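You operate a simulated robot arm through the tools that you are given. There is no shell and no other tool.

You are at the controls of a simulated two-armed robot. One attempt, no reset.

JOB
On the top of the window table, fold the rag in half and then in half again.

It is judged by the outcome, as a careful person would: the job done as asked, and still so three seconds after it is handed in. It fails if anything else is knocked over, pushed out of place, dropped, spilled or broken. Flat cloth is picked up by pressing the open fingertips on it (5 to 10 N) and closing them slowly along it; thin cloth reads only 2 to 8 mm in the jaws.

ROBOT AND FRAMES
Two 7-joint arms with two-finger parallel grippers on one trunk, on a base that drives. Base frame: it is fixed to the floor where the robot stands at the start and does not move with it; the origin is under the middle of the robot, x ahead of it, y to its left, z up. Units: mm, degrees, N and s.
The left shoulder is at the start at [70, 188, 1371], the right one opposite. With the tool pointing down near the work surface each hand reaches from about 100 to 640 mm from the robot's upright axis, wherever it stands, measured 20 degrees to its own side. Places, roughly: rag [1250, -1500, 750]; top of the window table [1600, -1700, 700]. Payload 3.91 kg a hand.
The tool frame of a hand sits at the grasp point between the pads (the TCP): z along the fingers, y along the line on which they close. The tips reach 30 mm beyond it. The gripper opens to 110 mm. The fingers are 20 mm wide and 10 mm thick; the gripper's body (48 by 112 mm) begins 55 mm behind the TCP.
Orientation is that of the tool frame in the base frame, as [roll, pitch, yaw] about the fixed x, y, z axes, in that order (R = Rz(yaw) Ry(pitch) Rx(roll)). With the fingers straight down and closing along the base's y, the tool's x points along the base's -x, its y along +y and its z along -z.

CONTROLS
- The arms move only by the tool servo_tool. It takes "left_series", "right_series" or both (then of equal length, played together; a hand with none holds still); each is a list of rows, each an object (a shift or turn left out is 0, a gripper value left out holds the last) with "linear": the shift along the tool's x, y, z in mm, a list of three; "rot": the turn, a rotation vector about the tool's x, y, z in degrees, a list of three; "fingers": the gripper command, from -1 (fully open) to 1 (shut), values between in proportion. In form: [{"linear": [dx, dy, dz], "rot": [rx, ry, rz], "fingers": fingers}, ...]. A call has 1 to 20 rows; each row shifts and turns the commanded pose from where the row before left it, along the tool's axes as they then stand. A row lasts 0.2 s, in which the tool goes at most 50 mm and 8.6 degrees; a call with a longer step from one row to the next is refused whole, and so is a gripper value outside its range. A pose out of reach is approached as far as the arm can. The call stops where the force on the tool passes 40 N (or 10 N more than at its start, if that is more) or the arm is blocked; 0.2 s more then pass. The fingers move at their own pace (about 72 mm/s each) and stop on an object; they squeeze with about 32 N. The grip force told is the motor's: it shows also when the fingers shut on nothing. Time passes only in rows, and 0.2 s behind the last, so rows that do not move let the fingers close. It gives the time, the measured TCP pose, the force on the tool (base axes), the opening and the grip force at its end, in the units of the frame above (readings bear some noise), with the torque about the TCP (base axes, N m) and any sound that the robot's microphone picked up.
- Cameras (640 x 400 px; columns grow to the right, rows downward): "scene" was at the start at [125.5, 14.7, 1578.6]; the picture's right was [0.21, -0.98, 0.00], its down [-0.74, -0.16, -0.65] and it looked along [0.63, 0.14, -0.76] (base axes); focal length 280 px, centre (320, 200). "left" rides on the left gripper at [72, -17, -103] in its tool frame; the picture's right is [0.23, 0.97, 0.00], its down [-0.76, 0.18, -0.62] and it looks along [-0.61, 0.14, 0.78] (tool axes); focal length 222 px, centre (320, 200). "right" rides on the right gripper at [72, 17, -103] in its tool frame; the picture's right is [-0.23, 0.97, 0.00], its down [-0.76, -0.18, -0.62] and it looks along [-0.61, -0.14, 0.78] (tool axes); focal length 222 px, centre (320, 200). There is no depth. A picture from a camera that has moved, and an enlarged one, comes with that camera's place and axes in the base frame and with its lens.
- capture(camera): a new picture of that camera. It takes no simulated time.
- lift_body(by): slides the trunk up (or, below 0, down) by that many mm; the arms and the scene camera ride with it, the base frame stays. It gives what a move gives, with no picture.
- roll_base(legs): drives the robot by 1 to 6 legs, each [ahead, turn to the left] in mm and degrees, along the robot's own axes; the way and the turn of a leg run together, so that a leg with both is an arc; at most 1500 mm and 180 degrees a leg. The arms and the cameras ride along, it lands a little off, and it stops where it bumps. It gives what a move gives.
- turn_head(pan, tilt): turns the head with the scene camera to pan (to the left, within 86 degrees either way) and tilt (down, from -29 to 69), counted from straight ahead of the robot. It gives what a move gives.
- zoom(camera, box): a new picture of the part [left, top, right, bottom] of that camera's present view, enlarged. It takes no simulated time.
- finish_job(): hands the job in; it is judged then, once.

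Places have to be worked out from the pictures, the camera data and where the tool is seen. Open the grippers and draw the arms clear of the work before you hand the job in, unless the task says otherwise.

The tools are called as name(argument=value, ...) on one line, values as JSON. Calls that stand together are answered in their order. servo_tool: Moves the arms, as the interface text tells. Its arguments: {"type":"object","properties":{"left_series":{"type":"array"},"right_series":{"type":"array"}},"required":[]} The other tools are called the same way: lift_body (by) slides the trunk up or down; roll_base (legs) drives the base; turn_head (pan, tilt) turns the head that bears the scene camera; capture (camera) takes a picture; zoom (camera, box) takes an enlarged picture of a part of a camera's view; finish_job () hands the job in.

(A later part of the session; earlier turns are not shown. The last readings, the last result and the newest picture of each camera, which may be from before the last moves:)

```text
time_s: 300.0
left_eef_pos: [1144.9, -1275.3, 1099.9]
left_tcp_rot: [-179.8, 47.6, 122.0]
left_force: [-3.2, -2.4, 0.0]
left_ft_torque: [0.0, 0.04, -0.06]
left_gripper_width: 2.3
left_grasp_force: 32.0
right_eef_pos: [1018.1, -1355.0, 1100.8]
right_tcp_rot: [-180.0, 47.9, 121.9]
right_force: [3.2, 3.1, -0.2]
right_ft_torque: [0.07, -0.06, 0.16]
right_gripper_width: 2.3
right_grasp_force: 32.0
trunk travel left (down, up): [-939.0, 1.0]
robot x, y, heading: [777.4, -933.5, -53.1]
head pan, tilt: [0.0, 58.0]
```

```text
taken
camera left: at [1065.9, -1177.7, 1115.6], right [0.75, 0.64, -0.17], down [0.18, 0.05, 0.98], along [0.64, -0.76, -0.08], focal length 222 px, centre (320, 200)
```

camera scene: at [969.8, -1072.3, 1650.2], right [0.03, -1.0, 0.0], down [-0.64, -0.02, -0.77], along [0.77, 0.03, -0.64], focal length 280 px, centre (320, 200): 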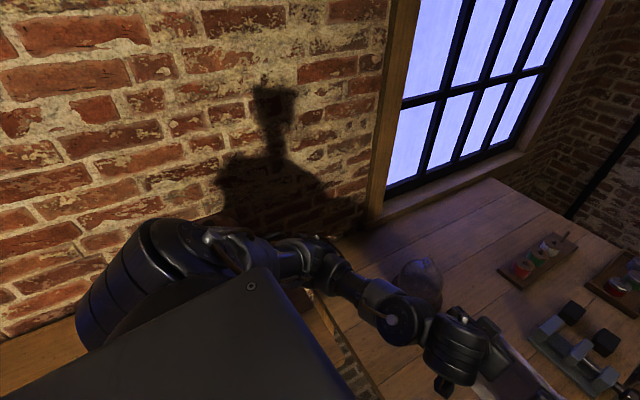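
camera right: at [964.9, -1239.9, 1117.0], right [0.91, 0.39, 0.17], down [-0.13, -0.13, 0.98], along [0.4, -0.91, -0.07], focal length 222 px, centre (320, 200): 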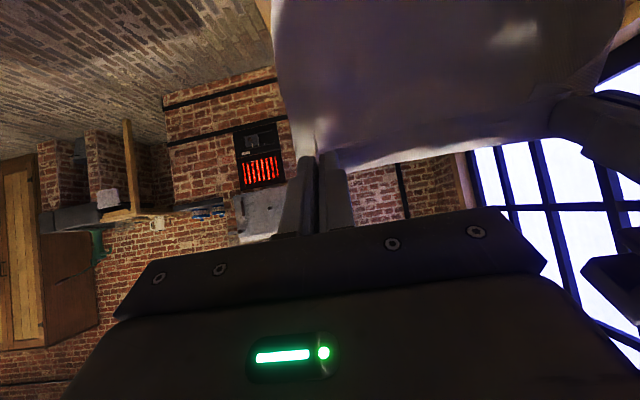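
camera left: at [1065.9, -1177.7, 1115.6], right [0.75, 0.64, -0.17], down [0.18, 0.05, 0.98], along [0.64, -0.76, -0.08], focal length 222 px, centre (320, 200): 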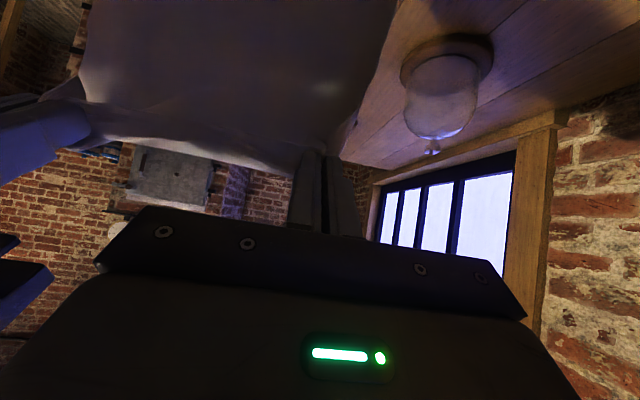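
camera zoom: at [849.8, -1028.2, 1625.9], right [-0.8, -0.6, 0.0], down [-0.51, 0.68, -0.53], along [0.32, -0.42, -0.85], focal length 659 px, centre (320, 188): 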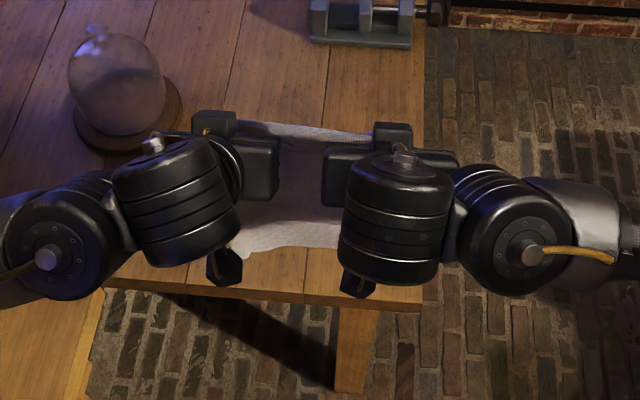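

The rag hangs straight with its lower edge about 30 mm in from the table end. I set it down at a shallow angle, moving forward, so that the edge stays behind on my side.

servo_tool(left_series=[{"linear": [-0.5, 0, 5]}, {"linear": [-1, 0, 10]}, {"linear": [-1, 0, 10]}, {"linear": [-1, 0, 10]}, {"linear": [-1, 0, 10]}, {"linear": [-1, 0, 10]}, {"linear": [-1, 0, 10]}, {"linear": [0, 0, 0]}], right_series=[{"linear": [-0.5, 0, 5]}, {"linear": [-1, 0, 10]}, {"linear": [-1, 0, 10]}, {"linear": [-1, 0, 10]}, {"linear": [-1, 0, 10]}, {"linear": [-1, 0, 10]}, {"linear": [-1, 0, 10]}, {"linear": [0, 0, 0]}])

zoom(camera="scene", box=[200, 120, 440, 290])

```text
time_s: 301.8
left_eef_pos: [1173.8, -1320.2, 1060.8]
left_tcp_rot: [-179.8, 47.5, 121.9]
left_force: [-3.6, -2.1, 0.5]
left_ft_torque: [-0.07, 0.05, -0.05]
left_gripper_width: 2.0
left_grasp_force: 32.1
right_eef_pos: [1045.5, -1400.0, 1061.7]
right_tcp_rot: [180.0, 47.9, 121.9]
right_force: [2.8, 1.9, -0.3]
right_ft_torque: [0.1, -0.04, 0.17]
right_gripper_width: 2.3
right_grasp_force: 31.7
trunk travel left (down, up): [-939.0, 1.0]
robot x, y, heading: [778.6, -927.2, -53.0]
head pan, tilt: [0.0, 58.0]
```

```text
2.35 times, centred on (320, 205) of scene
camera zoom: at [849.8, -1028.2, 1625.9], right [-0.8, -0.6, 0.0], down [-0.51, 0.68, -0.53], along [0.32, -0.42, -0.85], focal length 659 px, centre (320, 188)
```

zoom: 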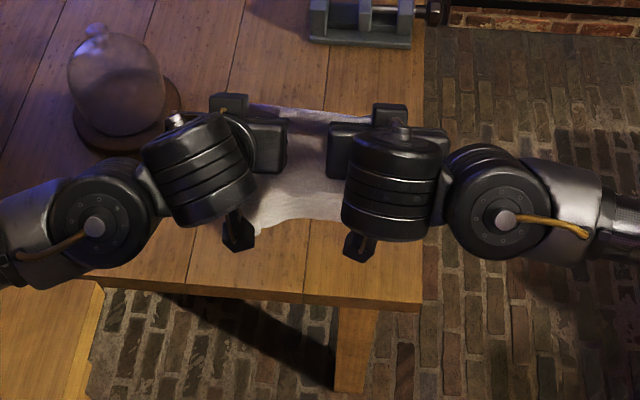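

servo_tool(left_series=[{"linear": [-1, 0, 10]}, {"linear": [-1, 0, 10]}, {"linear": [-1, 0, 10]}, {"linear": [-1, 0, 10]}, {"linear": [0, 0, 0]}], right_series=[{"linear": [-1, 0, 10]}, {"linear": [-1, 0, 10]}, {"linear": [-1, 0, 10]}, {"linear": [-1, 0, 10]}, {"linear": [0, 0, 0]}])

zoom(camera="scene", box=[200, 100, 440, 270])

capture(camera="right")

```text
time_s: 303.0
left_eef_pos: [1191.4, -1347.0, 1036.6]
left_tcp_rot: [-179.8, 47.7, 122.1]
left_force: [-2.8, -1.7, 0.3]
left_ft_torque: [-0.06, 0.08, -0.08]
left_gripper_width: 2.1
left_grasp_force: 31.9
right_eef_pos: [1063.4, -1428.1, 1038.9]
right_tcp_rot: [179.9, 47.9, 122.0]
right_force: [2.5, 2.2, 0.0]
right_ft_torque: [0.03, -0.04, 0.15]
right_gripper_width: 2.1
right_grasp_force: 31.7
trunk travel left (down, up): [-939.0, 1.0]
robot x, y, heading: [776.9, -929.1, -53.3]
head pan, tilt: [0.0, 58.0]
```

```text
2.35 times, centred on (320, 185) of scene
camera zoom: at [849.8, -1028.2, 1625.9], right [-0.8, -0.6, 0.0], down [-0.51, 0.68, -0.53], along [0.32, -0.42, -0.85], focal length 659 px, centre (320, 235)
```

zoom: 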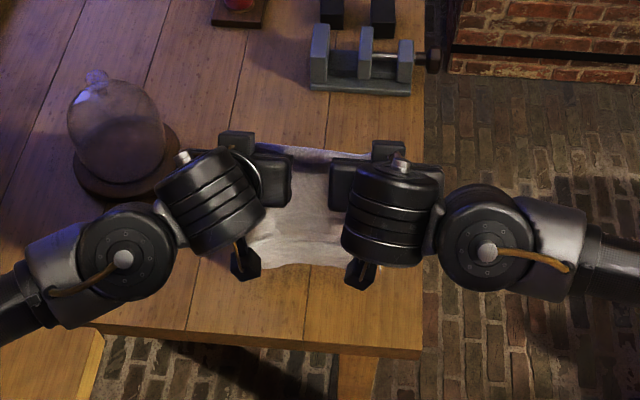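

```text
taken
camera right: at [1010.0, -1312.0, 1054.5], right [0.91, 0.39, 0.17], down [-0.13, -0.13, 0.98], along [0.4, -0.91, -0.07], focal length 222 px, centre (320, 200)
```

right: 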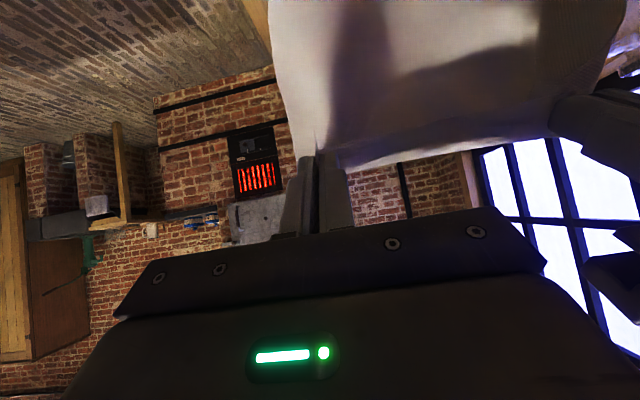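

servo_tool(left_series=[{"linear": [3.5, 0, 8.5]}, {"linear": [3.5, 0, 8.5]}, {"linear": [3.5, 0, 8.5]}, {"linear": [0, 0, 0]}], right_series=[{"linear": [3.5, 0, 8.5]}, {"linear": [3.5, 0, 8.5]}, {"linear": [3.5, 0, 8.5]}, {"linear": [0, 0, 0]}])

roll_base(legs=[[40, 0]])

zoom(camera="scene", box=[200, 100, 440, 270])

capture(camera="right")

capture(camera="left")

```text
time_s: 304.0
left_eef_pos: [1197.2, -1356.8, 1011.5]
left_tcp_rot: [-179.8, 47.6, 121.9]
left_force: [-3.1, -2.9, -0.6]
left_ft_torque: [-0.05, 0.08, -0.03]
left_gripper_width: 2.1
left_grasp_force: 32.5
right_eef_pos: [1068.8, -1438.3, 1013.7]
right_tcp_rot: [-179.9, 47.9, 121.9]
right_force: [2.7, 1.8, -0.6]
right_ft_torque: [0.04, -0.03, 0.18]
right_gripper_width: 2.4
right_grasp_force: 32.2
trunk travel left (down, up): [-939.0, 1.0]
robot x, y, heading: [774.8, -933.9, -53.0]
head pan, tilt: [0.0, 58.0]
```

```text
time_s: 304.9
left_eef_pos: [1215.2, -1382.6, 1016.2]
left_tcp_rot: [-180.0, 48.0, 121.8]
left_force: [-3.7, -1.0, 0.3]
left_ft_torque: [-0.04, 0.08, -0.04]
left_gripper_width: 2.1
left_grasp_force: 31.9
right_eef_pos: [1087.8, -1462.2, 1020.0]
right_tcp_rot: [180.0, 48.5, 122.0]
right_force: [2.0, 3.0, 0.9]
right_ft_torque: [0.04, -0.05, 0.12]
right_gripper_width: 2.5
right_grasp_force: 31.9
trunk travel left (down, up): [-939.0, 1.0]
robot x, y, heading: [804.3, -960.9, -53.1]
head pan, tilt: [0.0, 58.0]
```

```text
2.35 times, centred on (320, 185) of scene
camera zoom: at [866.1, -1049.9, 1627.0], right [-0.8, -0.6, 0.0], down [-0.51, 0.68, -0.54], along [0.32, -0.43, -0.84], focal length 659 px, centre (320, 235)
```

zoom: 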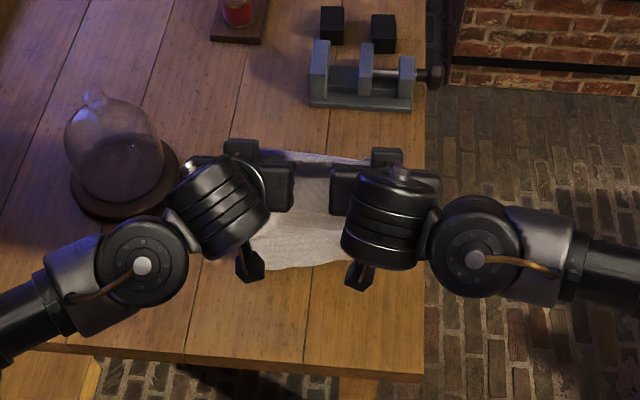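

```text
taken
camera right: at [1034.9, -1347.1, 1033.8], right [0.91, 0.39, 0.17], down [-0.13, -0.13, 0.98], along [0.4, -0.91, -0.07], focal length 222 px, centre (320, 200)
```

right: 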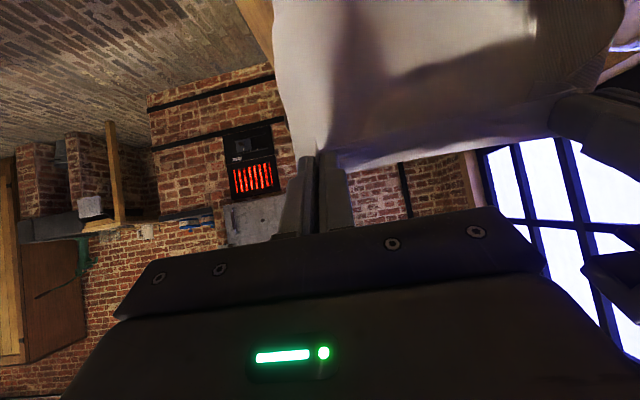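

```text
taken
camera left: at [1135.3, -1284.5, 1031.6], right [0.75, 0.64, -0.17], down [0.18, 0.06, 0.98], along [0.64, -0.76, -0.07], focal length 222 px, centre (320, 200)
```

left: 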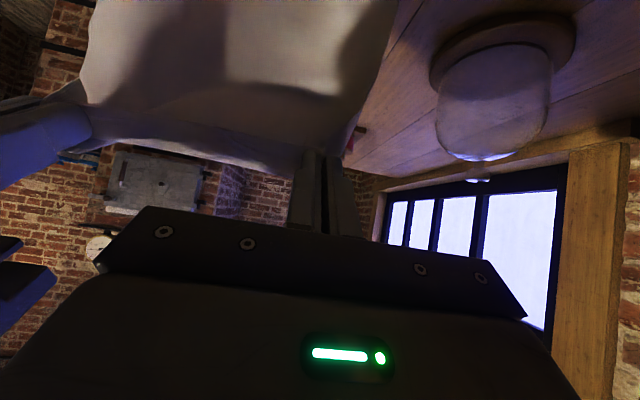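

The hands lagged the base by about 10 mm, which may be sway or a contact. I read again and look left.

turn_head(pan=60, tilt=45)

capture(camera="scene")

```text
time_s: 306.2
left_eef_pos: [1218.3, -1388.7, 1011.3]
left_tcp_rot: [-179.7, 47.6, 121.9]
left_force: [-1.6, -1.4, 0.9]
left_ft_torque: [-0.05, 0.06, -0.02]
left_gripper_width: 1.8
left_grasp_force: 31.9
right_eef_pos: [1090.5, -1468.6, 1013.9]
right_tcp_rot: [180.0, 47.9, 122.1]
right_force: [3.1, 1.1, 0.1]
right_ft_torque: [0.05, -0.03, 0.14]
right_gripper_width: 2.5
right_grasp_force: 31.9
trunk travel left (down, up): [-939.0, 1.0]
robot x, y, heading: [802.7, -958.9, -53.3]
head pan, tilt: [60.0, 45.0]
```

```text
taken
camera scene: at [912.6, -994.8, 1643.1], right [0.12, -0.99, 0.0], down [-0.7, -0.08, -0.71], along [0.7, 0.08, -0.71], focal length 280 px, centre (320, 200)
```

scene: 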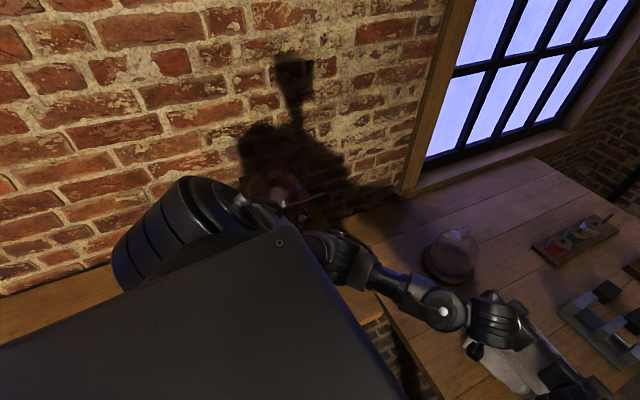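

turn_head(pan=0, tilt=60)

zoom(camera="scene", box=[270, 120, 360, 210])

```text
time_s: 307.5
left_eef_pos: [1220.0, -1389.6, 1011.2]
left_tcp_rot: [-179.7, 47.6, 121.8]
left_force: [-2.4, -1.9, -0.6]
left_ft_torque: [-0.04, 0.03, -0.01]
left_gripper_width: 2.1
left_grasp_force: 31.6
right_eef_pos: [1092.4, -1468.6, 1014.3]
right_tcp_rot: [-180.0, 47.9, 122.1]
right_force: [3.1, 1.0, -0.4]
right_ft_torque: [0.05, -0.03, 0.11]
right_gripper_width: 2.5
right_grasp_force: 31.8
trunk travel left (down, up): [-939.0, 1.0]
robot x, y, heading: [802.4, -963.1, -53.2]
head pan, tilt: [0.0, 60.0]
```

```text
4.44 times, centred on (315, 165) of scene
camera zoom: at [872.5, -1058.5, 1623.5], right [-0.8, -0.6, 0.0], down [-0.52, 0.69, -0.5], along [0.3, -0.4, -0.87], focal length 1245 px, centre (342, 356)
```

zoom: 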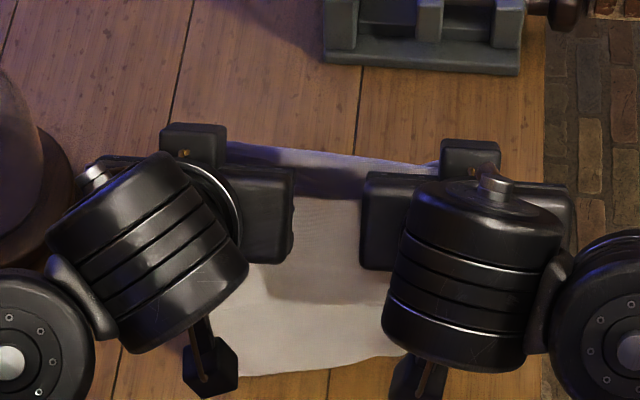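

That was only sway; the robot is level again and clear. The rag's lower edge just touches at about 146 mm, so I lift slightly and back the base 125 mm to bring it near the table end.

servo_tool(left_series=[{"linear": [-6, 0, -5.4]}, {"linear": [-8.8, 0, -8.1]}, {"linear": [0, 0, 0]}], right_series=[{"linear": [-6, 0, -5.4]}, {"linear": [-8.8, 0, -8.1]}, {"linear": [0, 0, 0]}])

roll_base(legs=[[-125, 0]])

servo_tool(left_series=[{"linear": [0, 0, 0]}, {"linear": [0, 0, 0]}, {"linear": [8, 0, 7.3]}, {"linear": [8, 0, 7.3]}, {"linear": [8, 0, 7.3]}, {"linear": [8, 0, 7.3]}, {"linear": [8, 0, 7.3]}, {"linear": [8, 0, 7.3]}, {"linear": [0, 0, 0]}], right_series=[{"linear": [0, 0, 0]}, {"linear": [0, 0, 0]}, {"linear": [8, 0, 7.3]}, {"linear": [8, 0, 7.3]}, {"linear": [8, 0, 7.3]}, {"linear": [8, 0, 7.3]}, {"linear": [8, 0, 7.3]}, {"linear": [8, 0, 7.3]}, {"linear": [0, 0, 0]}])

zoom(camera="scene", box=[230, 100, 400, 230])

capture(camera="right")

```text
time_s: 308.3
left_eef_pos: [1220.4, -1389.7, 1030.8]
left_tcp_rot: [-179.9, 47.7, 121.9]
left_force: [-1.8, -2.3, -1.1]
left_ft_torque: [-0.01, 0.07, -0.03]
left_gripper_width: 2.1
left_grasp_force: 31.9
right_eef_pos: [1092.3, -1469.1, 1034.5]
right_tcp_rot: [-180.0, 47.8, 122.0]
right_force: [2.1, 1.2, -1.1]
right_ft_torque: [0.03, -0.04, 0.1]
right_gripper_width: 2.6
right_grasp_force: 32.0
trunk travel left (down, up): [-939.0, 1.0]
robot x, y, heading: [801.0, -961.1, -53.3]
head pan, tilt: [0.0, 60.0]
```

```text
time_s: 309.5
left_eef_pos: [1146.2, -1289.5, 1030.3]
left_tcp_rot: [-179.8, 47.5, 121.9]
left_force: [-2.4, -1.0, -0.3]
left_ft_torque: [-0.01, 0.04, -0.02]
left_gripper_width: 1.9
left_grasp_force: 31.9
right_eef_pos: [1018.4, -1369.9, 1032.3]
right_tcp_rot: [-180.0, 47.9, 121.9]
right_force: [1.9, 1.6, -0.4]
right_ft_torque: [-0.01, -0.02, 0.13]
right_gripper_width: 2.4
right_grasp_force: 32.0
trunk travel left (down, up): [-939.0, 1.0]
robot x, y, heading: [722.0, -863.8, -53.3]
head pan, tilt: [0.0, 60.0]
```

```text
time_s: 311.5
left_eef_pos: [1145.2, -1290.1, 966.0]
left_tcp_rot: [-179.8, 47.6, 121.9]
left_force: [-2.9, -2.5, -0.4]
left_ft_torque: [-0.04, 0.03, -0.03]
left_gripper_width: 1.8
left_grasp_force: 31.7
right_eef_pos: [1017.5, -1369.0, 970.0]
right_tcp_rot: [-179.9, 47.9, 122.0]
right_force: [2.2, 1.4, -0.6]
right_ft_torque: [0.01, -0.03, 0.06]
right_gripper_width: 2.5
right_grasp_force: 32.2
trunk travel left (down, up): [-939.0, 1.0]
robot x, y, heading: [727.7, -863.3, -53.0]
head pan, tilt: [0.0, 60.0]
```

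```text
3.08 times, centred on (315, 165) of scene
camera zoom: at [797.5, -958.4, 1623.5], right [-0.8, -0.6, 0.0], down [-0.52, 0.69, -0.5], along [0.3, -0.4, -0.87], focal length 862 px, centre (335, 308)
```

zoom: 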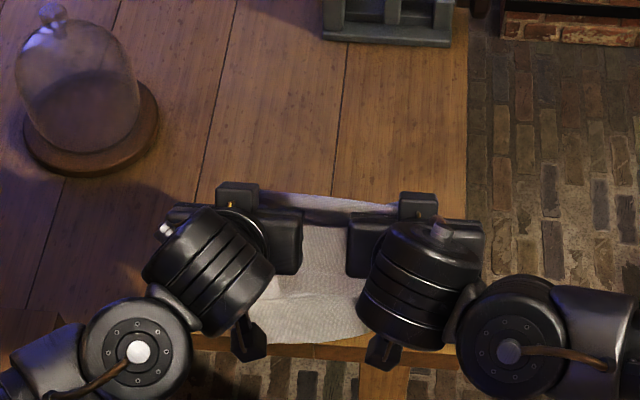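

```text
taken
camera right: at [965.3, -1253.9, 984.9], right [0.91, 0.39, 0.17], down [-0.13, -0.13, 0.98], along [0.4, -0.91, -0.07], focal length 222 px, centre (320, 200)
```

right: 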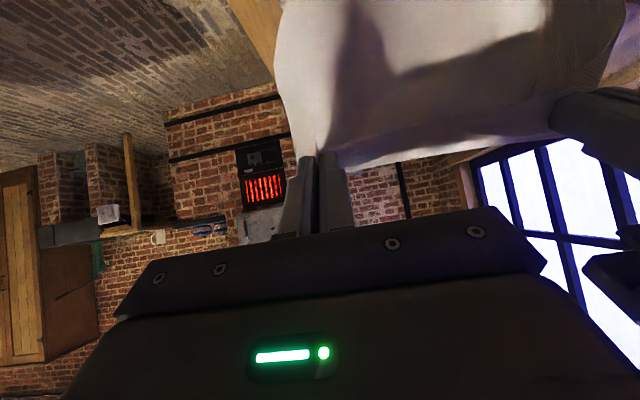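

The lower edge has settled right at the table end, on my side as wanted. I roll the base forward 75 mm to lay the lower half away from me.

roll_base(legs=[[75, 0]])

servo_tool(left_series=[{"linear": [0, 0, 0]}, {"linear": [0, 0, 0]}], right_series=[{"linear": [0, 0, 0]}, {"linear": [0, 0, 0]}])

zoom(camera="scene", box=[230, 100, 400, 230])

capture(camera="right")

capture(camera="left")

```text
time_s: 312.6
left_eef_pos: [1183.2, -1341.4, 972.8]
left_tcp_rot: [-179.9, 48.2, 121.8]
left_force: [-2.6, -1.8, 1.2]
left_ft_torque: [-0.04, 0.03, 0.01]
left_gripper_width: 2.1
left_grasp_force: 31.6
right_eef_pos: [1057.3, -1421.0, 976.7]
right_tcp_rot: [179.9, 48.5, 121.9]
right_force: [1.2, 1.3, 0.2]
right_ft_torque: [-0.01, -0.03, 0.12]
right_gripper_width: 2.5
right_grasp_force: 32.2
trunk travel left (down, up): [-939.0, 1.0]
robot x, y, heading: [772.1, -921.0, -53.3]
head pan, tilt: [0.0, 60.0]
```

```text
time_s: 313.2
left_eef_pos: [1186.4, -1345.8, 968.9]
left_tcp_rot: [-179.8, 47.8, 121.8]
left_force: [-1.5, -1.2, -0.2]
left_ft_torque: [-0.02, 0.05, -0.01]
left_gripper_width: 1.8
left_grasp_force: 31.6
right_eef_pos: [1059.0, -1425.4, 971.4]
right_tcp_rot: [179.8, 48.1, 122.1]
right_force: [1.8, 1.8, -0.6]
right_ft_torque: [0.0, -0.06, 0.09]
right_gripper_width: 2.5
right_grasp_force: 31.6
trunk travel left (down, up): [-939.0, 1.0]
robot x, y, heading: [772.7, -921.3, -53.2]
head pan, tilt: [0.0, 60.0]
```

```text
3.08 times, centred on (315, 165) of scene
camera zoom: at [838.8, -1013.7, 1624.0], right [-0.8, -0.6, 0.0], down [-0.52, 0.69, -0.5], along [0.3, -0.4, -0.86], focal length 862 px, centre (335, 308)
```

zoom: 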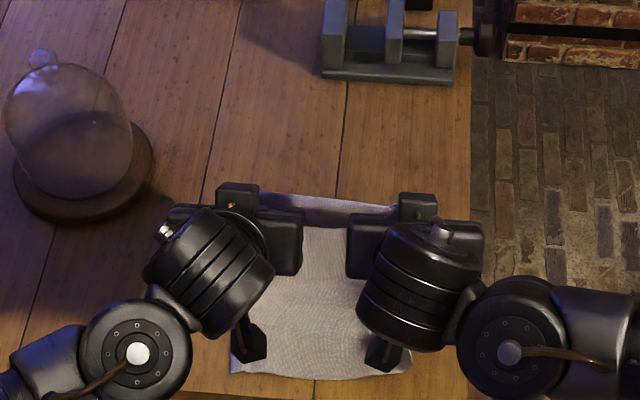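

```text
taken
camera right: at [1007.2, -1309.8, 986.9], right [0.91, 0.39, 0.17], down [-0.13, -0.13, 0.98], along [0.4, -0.91, -0.07], focal length 222 px, centre (320, 200)
```

right: 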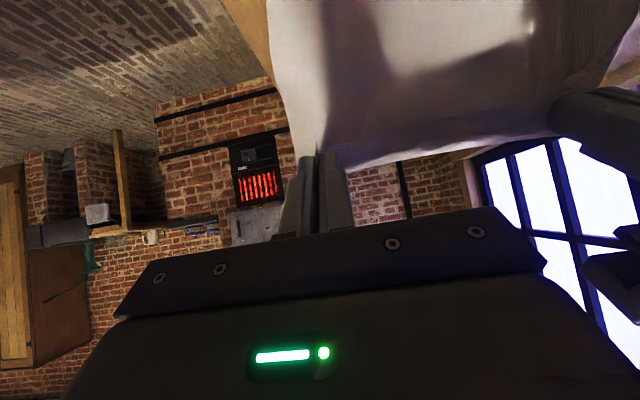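

```text
taken
camera left: at [1106.6, -1246.8, 984.3], right [0.75, 0.64, -0.17], down [0.18, 0.05, 0.98], along [0.64, -0.77, -0.08], focal length 222 px, centre (320, 200)
```

left: 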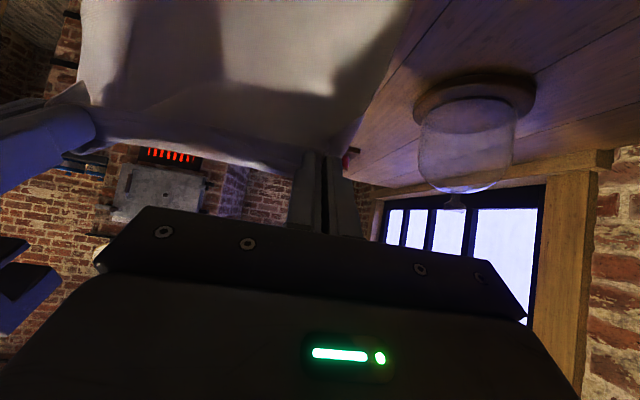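

The edge stays put and the lower half is being laid. I lower 66 mm with less tilt, then roll forward another 70 mm.

servo_tool(left_series=[{"linear": [8.1, 0, 7.4], "rot": [0, 2, 0]}, {"linear": [7.9, 0, 7.7], "rot": [0, 2, 0]}, {"linear": [7.6, 0, 8], "rot": [0, 2, 0]}, {"linear": [7.3, 0, 8.2], "rot": [0, 2, 0]}, {"linear": [7, 0, 8.5], "rot": [0, 2, 0]}, {"linear": [6.7, 0, 8.7], "rot": [0, 2, 0]}, {"linear": [0, 0, 0]}], right_series=[{"linear": [8.1, 0, 7.4], "rot": [0, 2, 0]}, {"linear": [7.9, 0, 7.7], "rot": [0, 2, 0]}, {"linear": [7.6, 0, 8], "rot": [0, 2, 0]}, {"linear": [7.3, 0, 8.2], "rot": [0, 2, 0]}, {"linear": [7, 0, 8.5], "rot": [0, 2, 0]}, {"linear": [6.7, 0, 8.7], "rot": [0, 2, 0]}, {"linear": [0, 0, 0]}])

roll_base(legs=[[70, 0]])

servo_tool(left_series=[{"linear": [0, 0, 0]}, {"linear": [0, 0, 0]}], right_series=[{"linear": [0, 0, 0]}, {"linear": [0, 0, 0]}])

zoom(camera="scene", box=[220, 110, 410, 260])

capture(camera="right")

capture(camera="left")

```text
time_s: 314.8
left_eef_pos: [1187.9, -1347.6, 900.8]
left_tcp_rot: [-179.9, 35.7, 121.8]
left_force: [-2.0, -1.2, -0.1]
left_ft_torque: [-0.03, 0.06, 0.03]
left_gripper_width: 2.0
left_grasp_force: 31.8
right_eef_pos: [1062.3, -1426.7, 903.6]
right_tcp_rot: [179.9, 36.0, 122.1]
right_force: [2.9, 1.3, -0.9]
right_ft_torque: [0.04, -0.03, 0.07]
right_gripper_width: 2.6
right_grasp_force: 32.0
trunk travel left (down, up): [-939.0, 1.0]
robot x, y, heading: [774.0, -923.1, -53.6]
head pan, tilt: [0.0, 60.0]
```

```text
time_s: 315.8
left_eef_pos: [1224.9, -1396.1, 906.9]
left_tcp_rot: [-179.9, 36.2, 121.7]
left_force: [-1.6, -0.7, 0.1]
left_ft_torque: [0.0, 0.04, -0.03]
left_gripper_width: 2.0
left_grasp_force: 32.5
right_eef_pos: [1097.4, -1476.5, 908.2]
right_tcp_rot: [179.9, 36.6, 121.8]
right_force: [0.8, 2.1, 1.0]
right_ft_torque: [0.02, -0.03, 0.08]
right_gripper_width: 2.4
right_grasp_force: 32.3
trunk travel left (down, up): [-939.0, 1.0]
robot x, y, heading: [815.5, -976.2, -53.3]
head pan, tilt: [0.0, 60.0]
```

```text
time_s: 316.4
left_eef_pos: [1226.2, -1400.9, 903.7]
left_tcp_rot: [-179.9, 35.9, 121.7]
left_force: [-1.7, -0.7, -0.2]
left_ft_torque: [-0.02, 0.03, -0.01]
left_gripper_width: 1.8
left_grasp_force: 32.2
right_eef_pos: [1101.1, -1480.2, 905.3]
right_tcp_rot: [180.0, 36.1, 122.1]
right_force: [1.3, 0.4, -0.2]
right_ft_torque: [0.0, -0.03, 0.04]
right_gripper_width: 2.5
right_grasp_force: 31.6
trunk travel left (down, up): [-939.0, 1.0]
robot x, y, heading: [814.5, -981.3, -53.2]
head pan, tilt: [0.0, 60.0]
```

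```text
2.67 times, centred on (315, 185) of scene
camera zoom: at [880.2, -1069.3, 1624.0], right [-0.8, -0.6, 0.0], down [-0.52, 0.69, -0.5], along [0.3, -0.4, -0.86], focal length 747 px, centre (333, 240)
```

zoom: 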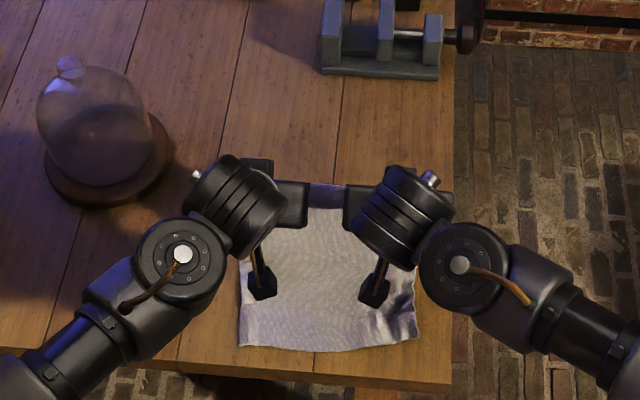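

```text
taken
camera right: at [1051.0, -1369.8, 946.4], right [0.92, 0.36, 0.13], down [-0.02, -0.3, 0.95], along [0.38, -0.88, -0.27], focal length 222 px, centre (320, 200)
```

right: 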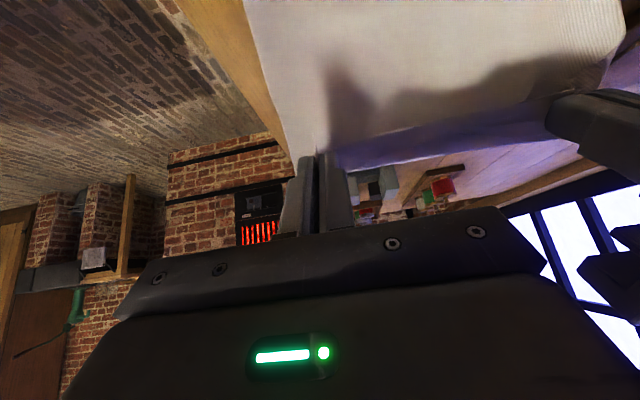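

```text
taken
camera left: at [1150.3, -1307.2, 944.0], right [0.73, 0.67, -0.14], down [0.29, -0.12, 0.95], along [0.62, -0.74, -0.28], focal length 222 px, centre (320, 200)
```

left: 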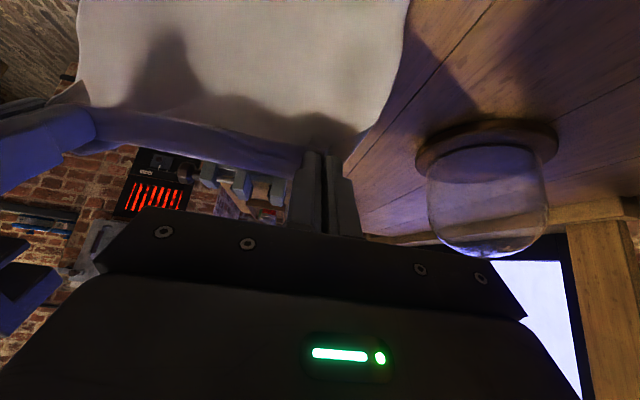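

The lower half lies flat with its edge near the table end. Now I lay the upper half back over it toward me, the cloth trailing naturally behind the hands as I reduce the tilt.

servo_tool(left_series=[{"linear": [12.6, -0.5, -4.3], "rot": [0, 1.5, 0]}, {"linear": [12.4, -0.5, -4], "rot": [0, 1.5, 0]}, {"linear": [11.9, -0.5, -1.9], "rot": [0, 1.5, 0]}, {"linear": [11.8, -0.5, -1.9], "rot": [0, 1.5, 0]}, {"linear": [13, -0.5, 0.7], "rot": [0, 1.5, 0]}, {"linear": [12.9, -0.5, 0.7], "rot": [0, 1.5, 0]}, {"linear": [11.5, -0.5, 2.9], "rot": [0, 1.5, 0]}, {"linear": [11.5, -0.5, 3], "rot": [0, 1.5, 0]}, {"linear": [9.8, -0.5, 4.8], "rot": [0, 1.5, 0]}, {"linear": [9.7, -0.5, 4.9], "rot": [0, 1.5, 0]}, {"linear": [7.6, -0.5, 6.1], "rot": [0, 1.5, 0]}, {"linear": [7.5, -0.5, 6.1], "rot": [0, 1.5, 0]}, {"linear": [0, 0, 0]}], right_series=[{"linear": [12.6, -0.5, -4.3], "rot": [0, 1.5, 0]}, {"linear": [12.4, -0.5, -4], "rot": [0, 1.5, 0]}, {"linear": [11.9, -0.5, -1.9], "rot": [0, 1.5, 0]}, {"linear": [11.8, -0.5, -1.9], "rot": [0, 1.5, 0]}, {"linear": [10.7, -0.5, 0.7], "rot": [0, 1.5, 0]}, {"linear": [10.7, -0.5, 0.7], "rot": [0, 1.5, 0]}, {"linear": [9.3, -0.5, 2.9], "rot": [0, 1.5, 0]}, {"linear": [9.3, -0.5, 3], "rot": [0, 1.5, 0]}, {"linear": [7.6, -0.5, 4.8], "rot": [0, 1.5, 0]}, {"linear": [7.5, -0.5, 4.9], "rot": [0, 1.5, 0]}, {"linear": [5.4, -0.5, 6.1], "rot": [0, 1.5, 0]}, {"linear": [5.3, -0.5, 6.1], "rot": [0, 1.5, 0]}, {"linear": [0, 0, 0]}])

zoom(camera="scene", box=[220, 110, 410, 260])

capture(camera="right")

capture(camera="left")

```text
time_s: 319.2
left_eef_pos: [1164.8, -1311.4, 822.4]
left_tcp_rot: [-179.9, 17.7, 121.7]
left_force: [-2.9, -3.9, 0.6]
left_ft_torque: [-0.1, 0.12, 0.0]
left_gripper_width: 1.8
left_grasp_force: 32.2
right_eef_pos: [1046.9, -1404.3, 830.0]
right_tcp_rot: [180.0, 17.9, 122.1]
right_force: [4.2, 2.7, -0.4]
right_ft_torque: [0.11, -0.09, 0.11]
right_gripper_width: 2.3
right_grasp_force: 31.8
trunk travel left (down, up): [-939.0, 1.0]
robot x, y, heading: [817.1, -979.7, -53.2]
head pan, tilt: [0.0, 60.0]
```

```text
2.67 times, centred on (315, 185) of scene
camera zoom: at [883.4, -1073.6, 1623.6], right [-0.8, -0.6, 0.0], down [-0.52, 0.69, -0.5], along [0.3, -0.4, -0.87], focal length 747 px, centre (333, 240)
```

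zoom: 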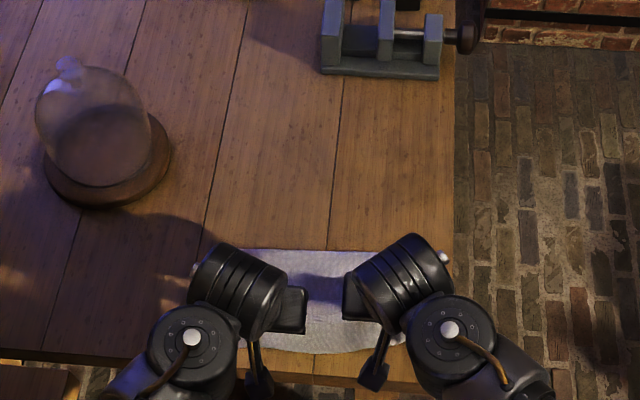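

```text
taken
camera right: at [1007.9, -1310.4, 907.2], right [0.94, 0.33, 0.07], down [0.13, -0.55, 0.83], along [0.31, -0.77, -0.56], focal length 222 px, centre (320, 200)
```

right: 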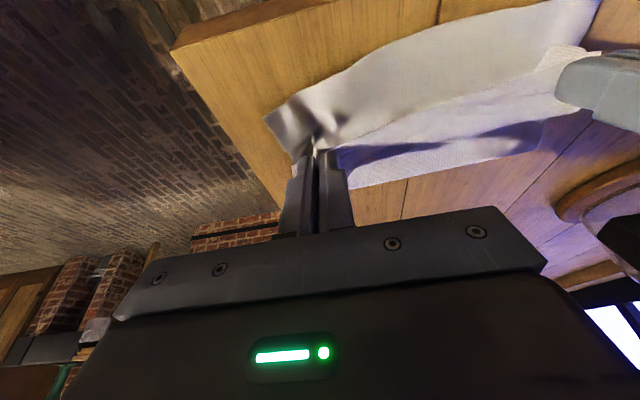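

```text
taken
camera left: at [1098.4, -1233.7, 898.1], right [0.72, 0.69, -0.07], down [0.43, -0.36, 0.82], along [0.55, -0.62, -0.56], focal length 222 px, centre (320, 200)
```

left: 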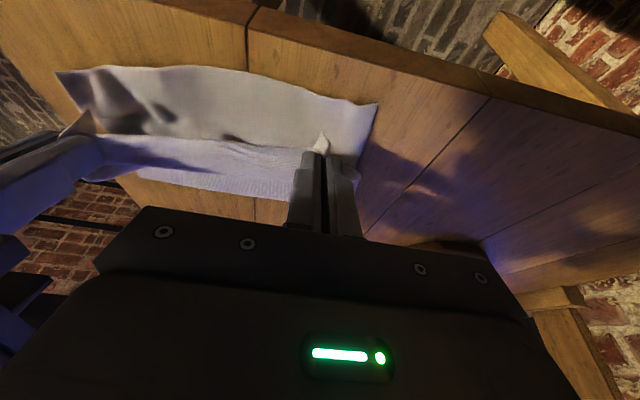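

Excellent: the fold line is at 173 mm and the near edge at about 29 mm, so the lower half is 144 mm, nearly the true half. I lower the upper edge the last 45 mm onto the near edge.

servo_tool(left_series=[{"linear": [3.6, 0, 6.2], "rot": [0, 1.5, 0]}, {"linear": [3.6, 0, 6.2], "rot": [0, 1.5, 0]}, {"linear": [3.2, 0, 5.9], "rot": [0, 1.5, 0]}, {"linear": [3.1, 0, 5.9], "rot": [0, 1.5, 0]}, {"linear": [2, 0, 4.7], "rot": [0, 1, 0]}, {"linear": [2, 0, 4.7], "rot": [0, 1, 0]}, {"linear": [2.9, 0, 4.6]}, {"linear": [0, 0, 0]}], right_series=[{"linear": [4.9, 0, 6.9], "rot": [0, 1.5, 0]}, {"linear": [4.8, 0, 6.8], "rot": [0, 1.5, 0]}, {"linear": [4.4, 0, 6.6], "rot": [0, 1.5, 0]}, {"linear": [4.3, 0, 6.6], "rot": [0, 1.5, 0]}, {"linear": [3.2, 0, 5.5], "rot": [0, 1, 0]}, {"linear": [3.2, 0, 5.4], "rot": [0, 1, 0]}, {"linear": [3.2, 0, 6.5]}, {"linear": [0, 0, 0]}])

capture(camera="right")

capture(camera="left")

zoom(camera="scene", box=[220, 130, 410, 280])

```text
time_s: 321.0
left_eef_pos: [1159.3, -1302.3, 779.8]
left_tcp_rot: [-179.8, 9.5, 121.5]
left_force: [-3.5, -2.8, 0.8]
left_ft_torque: [-0.06, 0.09, 0.04]
left_gripper_width: 2.2
left_grasp_force: 31.9
right_eef_pos: [1037.5, -1391.8, 781.7]
right_tcp_rot: [180.0, 10.1, 121.9]
right_force: [3.2, 1.9, 0.5]
right_ft_torque: [0.07, -0.07, 0.02]
right_gripper_width: 2.5
right_grasp_force: 31.6
trunk travel left (down, up): [-939.0, 1.0]
robot x, y, heading: [812.4, -978.7, -53.2]
head pan, tilt: [0.0, 60.0]
```

```text
taken
camera right: at [1004.5, -1306.9, 870.8], right [0.94, 0.33, 0.04], down [0.19, -0.64, 0.75], along [0.27, -0.7, -0.67], focal length 222 px, centre (320, 200)
```

right: 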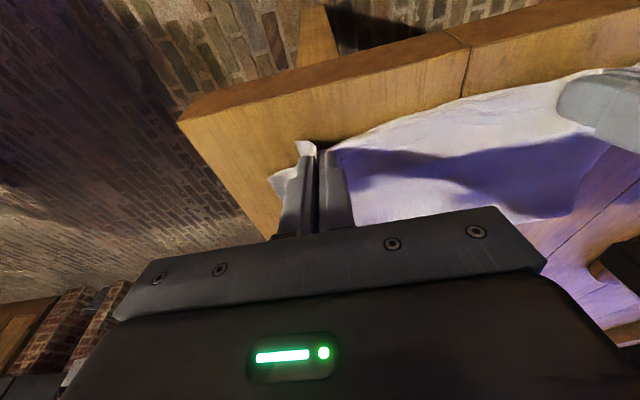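

```text
taken
camera left: at [1098.5, -1234.9, 869.6], right [0.71, 0.7, -0.04], down [0.49, -0.46, 0.74], along [0.5, -0.55, -0.67], focal length 222 px, centre (320, 200)
```

left: 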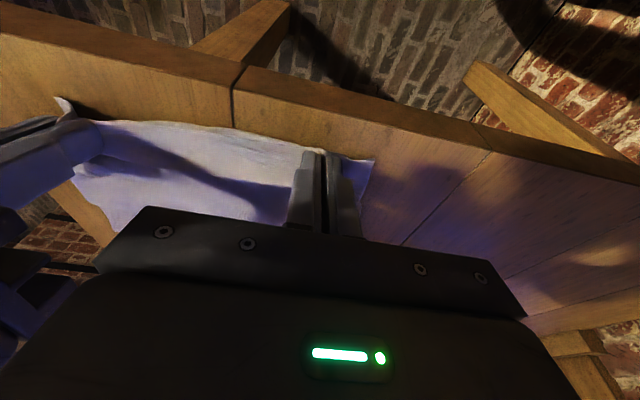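

```text
2.67 times, centred on (315, 205) of scene
camera zoom: at [883.4, -1073.6, 1623.6], right [-0.8, -0.6, 0.0], down [-0.52, 0.69, -0.5], along [0.3, -0.4, -0.87], focal length 747 px, centre (333, 187)
```

zoom: 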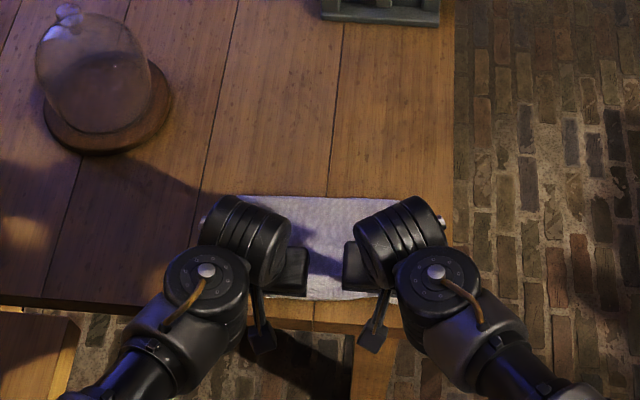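

Both layers' edges now meet. I open the fingers gently and lift straight up.

servo_tool(left_series=[{"fingers": 0.85}, {"fingers": 0.7}, {"fingers": 0.55}, {"fingers": 0.45}, {"linear": [0, 0, -4]}, {"linear": [0, 0, -10]}, {"linear": [0, 0, -16]}, {"linear": [0, 0, -20]}, {"linear": [0, 0, -20]}, {"linear": [0, 0, -10]}, {"linear": [0, 0, 0]}], right_series=[{"fingers": 0.85}, {"fingers": 0.7}, {"fingers": 0.55}, {"fingers": 0.45}, {"linear": [0, 0, -4]}, {"linear": [0, 0, -10]}, {"linear": [0, 0, -16]}, {"linear": [0, 0, -20]}, {"linear": [0, 0, -20]}, {"linear": [0, 0, -10]}, {"linear": [0, 0, 0]}])

capture(camera="right")

capture(camera="left")

```text
time_s: 323.4
left_eef_pos: [1152.1, -1291.2, 857.9]
left_tcp_rot: [-180.0, 9.6, 121.7]
left_force: [0.1, 0.2, 1.5]
left_ft_torque: [0.01, -0.02, 0.01]
left_gripper_width: 30.3
left_grasp_force: 0.2
right_eef_pos: [1030.9, -1379.4, 860.3]
right_tcp_rot: [179.9, 9.9, 121.9]
right_force: [-0.5, 0.0, 0.2]
right_ft_torque: [-0.02, 0.03, 0.0]
right_gripper_width: 30.3
right_grasp_force: 0.1
trunk travel left (down, up): [-939.0, 1.0]
robot x, y, heading: [816.0, -978.3, -53.3]
head pan, tilt: [0.0, 60.0]
```

```text
taken
camera right: at [997.1, -1294.6, 949.9], right [0.94, 0.33, 0.04], down [0.19, -0.64, 0.75], along [0.27, -0.7, -0.67], focal length 222 px, centre (320, 200)
```

right: 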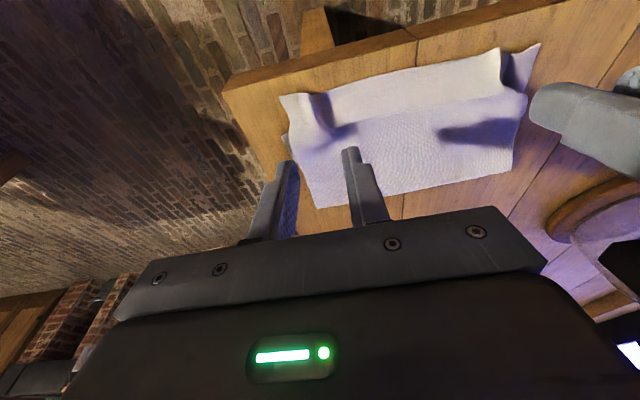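

```text
taken
camera left: at [1091.6, -1222.7, 948.4], right [0.71, 0.7, -0.04], down [0.49, -0.46, 0.74], along [0.5, -0.55, -0.67], focal length 222 px, centre (320, 200)
```

left: 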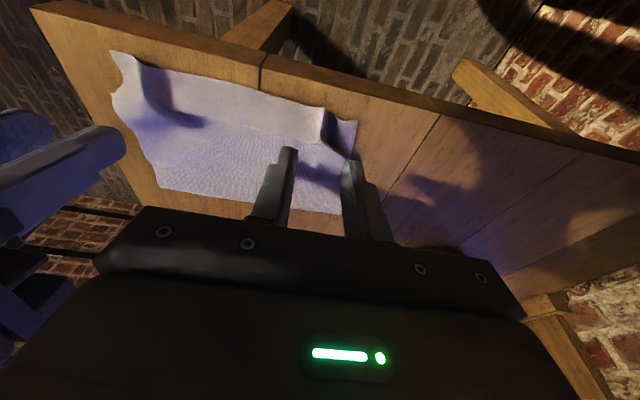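

zoom(camera="right", box=[260, 30, 560, 220])

zoom(camera="left", box=[90, 30, 380, 230])

```text
2.11 times, centred on (410, 125) of right
camera zoom: at [997.1, -1294.6, 949.9], right [0.94, 0.33, 0.04], down [0.19, -0.64, 0.75], along [0.27, -0.7, -0.67], focal length 468 px, centre (130, 358)
```

zoom: 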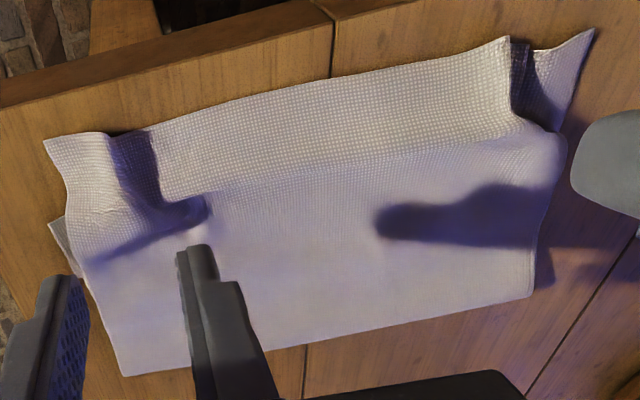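

```text
2.00 times, centred on (235, 130) of left
camera zoom: at [1091.6, -1222.7, 948.4], right [0.71, 0.7, -0.04], down [0.49, -0.46, 0.74], along [0.5, -0.55, -0.67], focal length 444 px, centre (490, 340)
```

zoom: 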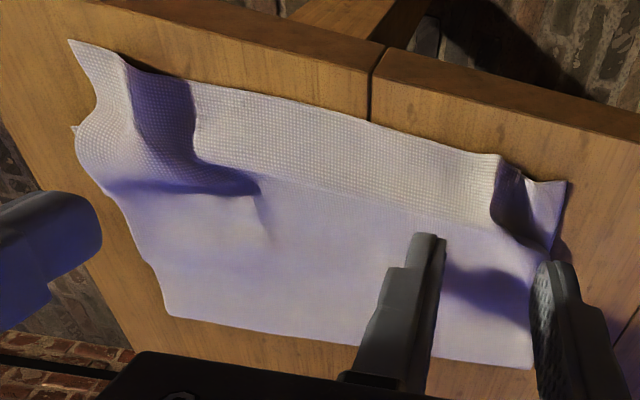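

The first fold is now a true half: about 155 by 243 mm, flat, with only small pinch ridges. For the second fold I'll work from the table's long side again, so I back out and drive around.

servo_tool(left_series=[{"linear": [8, 0, -3]}, {"linear": [16, 0, -3]}, {"linear": [20, 0, -3]}, {"linear": [20, 0, -3]}, {"linear": [12, 0, 0]}, {"linear": [4, 0, 0]}, {"linear": [0, 0, 0]}], right_series=[{"linear": [8, -2, -3]}, {"linear": [16, -5, -3]}, {"linear": [20, -6, -3]}, {"linear": [20, -6, -3]}, {"linear": [12, -4, 0]}, {"linear": [4, -2, 0]}, {"linear": [0, 0, 0]}])

roll_base(legs=[[-310, 0], [0, -46], [1111, 0], [0, 130.7]])

turn_head(pan=0, tilt=42)

capture(camera="scene")

```text
time_s: 325.0
left_eef_pos: [1109.6, -1221.5, 857.7]
left_tcp_rot: [-179.9, 9.7, 121.7]
left_force: [0.8, 0.4, -0.7]
left_ft_torque: [0.02, -0.03, -0.02]
left_gripper_width: 30.2
left_grasp_force: 0.1
right_eef_pos: [967.6, -1323.7, 859.8]
right_tcp_rot: [-179.9, 10.1, 122.0]
right_force: [-0.3, -0.5, 0.4]
right_ft_torque: [-0.01, -0.04, 0.02]
right_gripper_width: 30.3
right_grasp_force: 0.1
trunk travel left (down, up): [-939.0, 1.0]
robot x, y, heading: [813.7, -976.6, -52.9]
head pan, tilt: [0.0, 60.0]
```

```text
time_s: 339.8
left_eef_pos: [720.3, -1549.5, 857.4]
left_tcp_rot: [-179.9, 9.7, -154.6]
left_force: [0.1, -0.5, -0.9]
left_ft_torque: [-0.03, 0.01, -0.01]
left_gripper_width: 30.2
left_grasp_force: 0.1
right_eef_pos: [805.9, -1703.2, 857.6]
right_tcp_rot: [-180.0, 10.1, -154.4]
right_force: [-0.3, 0.0, 0.5]
right_ft_torque: [-0.01, 0.02, -0.01]
right_gripper_width: 30.3
right_grasp_force: 0.0
trunk travel left (down, up): [-939.0, 1.0]
robot x, y, heading: [446.1, -1814.5, 30.5]
head pan, tilt: [0.0, 60.0]
```

```text
time_s: 340.6
left_eef_pos: [721.4, -1549.3, 856.6]
left_tcp_rot: [-179.8, 9.8, -154.8]
left_force: [-0.2, 0.4, 0.2]
left_ft_torque: [0.01, -0.02, 0.01]
left_gripper_width: 30.2
left_grasp_force: 0.1
right_eef_pos: [806.5, -1701.7, 857.9]
right_tcp_rot: [-180.0, 10.0, -154.4]
right_force: [0.7, -0.1, -0.7]
right_ft_torque: [0.03, 0.02, 0.0]
right_gripper_width: 30.5
right_grasp_force: 0.0
trunk travel left (down, up): [-939.0, 1.0]
robot x, y, heading: [447.4, -1814.3, 30.2]
head pan, tilt: [0.0, 42.0]
```

```text
taken
camera scene: at [560.7, -1750.8, 1647.3], right [0.51, -0.86, 0.0], down [-0.58, -0.34, -0.74], along [0.64, 0.38, -0.67], focal length 280 px, centre (320, 200)
```

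scene: 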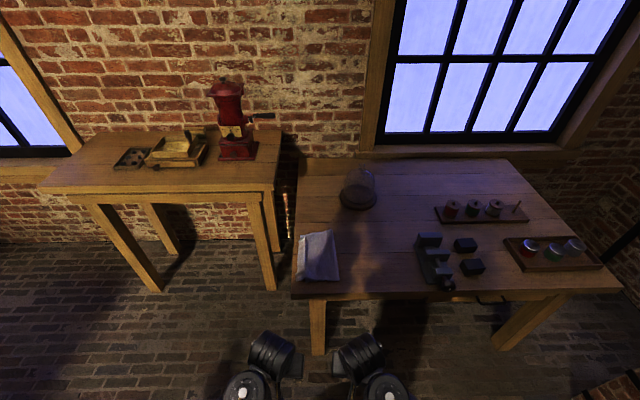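

Everything else on both tables is undisturbed. I zoom on the half-folded rag.

zoom(camera="scene", box=[280, 215, 360, 305])

```text
4.44 times, centred on (320, 260) of scene
camera zoom: at [560.7, -1750.8, 1647.3], right [0.51, -0.86, 0.0], down [-0.58, -0.34, -0.74], along [0.64, 0.38, -0.67], focal length 1245 px, centre (320, -67)
```

zoom: 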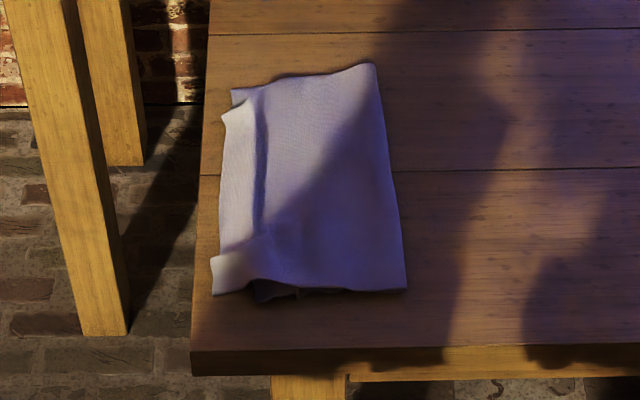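

The half-fold looks tidy. For the second fold I must catch both layers, so I'll pinch across the near edge with one finger outside it pushing both layers; that needs both hands turned a quarter turn. I try that turn here in free space.

servo_tool(left_series=[{"rot": [0, 0, 5]}, {"rot": [0, 0, 8]}, {"rot": [0, 0, 8]}, {"rot": [0, 0, 8]}, {"rot": [0, 0, 8]}, {"rot": [0, 0, 8]}, {"rot": [0, 0, 8]}, {"rot": [0, 0, 8]}, {"rot": [0, 0, 8]}, {"rot": [0, 0, 8]}, {"rot": [0, 0, 6]}, {"rot": [0, 0, 0]}, {"rot": [0, 0, 0]}, {"rot": [0, 0, 0]}], right_series=[{"rot": [0, 0, -5]}, {"rot": [0, 0, -8]}, {"rot": [0, 0, -8]}, {"rot": [0, 0, -8]}, {"rot": [0, 0, -8]}, {"rot": [0, 0, -8]}, {"rot": [0, 0, -8]}, {"rot": [0, 0, -8]}, {"rot": [0, 0, -8]}, {"rot": [0, 0, -8]}, {"rot": [0, 0, -8]}, {"rot": [0, 0, -8]}, {"rot": [0, 0, -3]}, {"rot": [0, 0, 0]}])

capture(camera="scene")

```text
time_s: 343.6
left_eef_pos: [720.9, -1549.2, 857.2]
left_tcp_rot: [170.4, 1.3, 122.2]
left_force: [-0.4, 0.4, 0.7]
left_ft_torque: [0.01, 0.01, 0.0]
left_gripper_width: 30.4
left_grasp_force: 0.1
right_eef_pos: [805.9, -1703.5, 858.6]
right_tcp_rot: [-170.2, -1.0, -58.4]
right_force: [0.8, -0.9, 0.1]
right_ft_torque: [0.0, 0.01, -0.05]
right_gripper_width: 30.1
right_grasp_force: 0.1
trunk travel left (down, up): [-939.0, 1.0]
robot x, y, heading: [445.1, -1814.9, 30.4]
head pan, tilt: [0.0, 42.0]
```

```text
taken
camera scene: at [560.8, -1750.8, 1647.3], right [0.51, -0.86, 0.0], down [-0.58, -0.34, -0.74], along [0.64, 0.38, -0.67], focal length 280 px, centre (320, 200)
```

scene: 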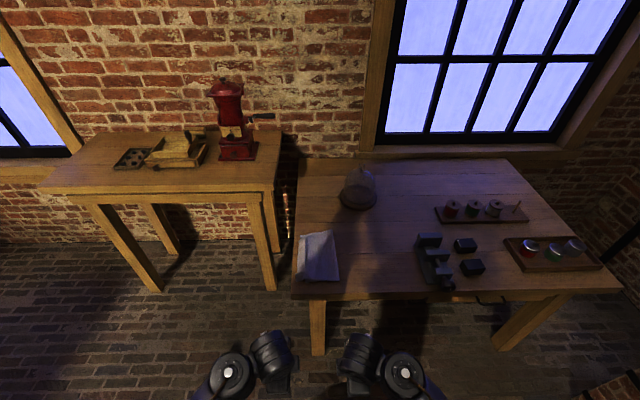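

Both hands turned fine. I test the forward tilt to 50° in this orientation.

servo_tool(left_series=[{"rot": [-4, 0, 0]}, {"rot": [-8, 0, 0]}, {"rot": [-8, 0, 0]}, {"rot": [-8, 0, 0]}, {"rot": [-8, 0, 0]}, {"rot": [-4, 0, 0]}, {"rot": [0, 0, 0]}], right_series=[{"rot": [4, 0, 0]}, {"rot": [8, 0, 0]}, {"rot": [8, 0, 0]}, {"rot": [8, 0, 0]}, {"rot": [8, 0, 0]}, {"rot": [4, 0, 0]}, {"rot": [0, 0, 0]}])

```text
time_s: 345.2
left_eef_pos: [720.1, -1552.3, 854.9]
left_tcp_rot: [133.4, 1.1, 122.4]
left_force: [0.8, -0.4, 0.5]
left_ft_torque: [0.03, 0.02, 0.03]
left_gripper_width: 30.1
left_grasp_force: 0.1
left hand out of reach, approached as far as the arm can: row 6
right_eef_pos: [804.2, -1702.2, 855.9]
right_tcp_rot: [-132.6, -1.2, -58.7]
right_force: [0.3, -0.4, 0.0]
right_ft_torque: [-0.04, 0.02, -0.01]
right_gripper_width: 30.3
right_grasp_force: 0.0
right hand out of reach, approached as far as the arm can: row 6
trunk travel left (down, up): [-939.0, 1.0]
robot x, y, heading: [447.0, -1813.9, 30.5]
head pan, tilt: [0.0, 42.0]
```

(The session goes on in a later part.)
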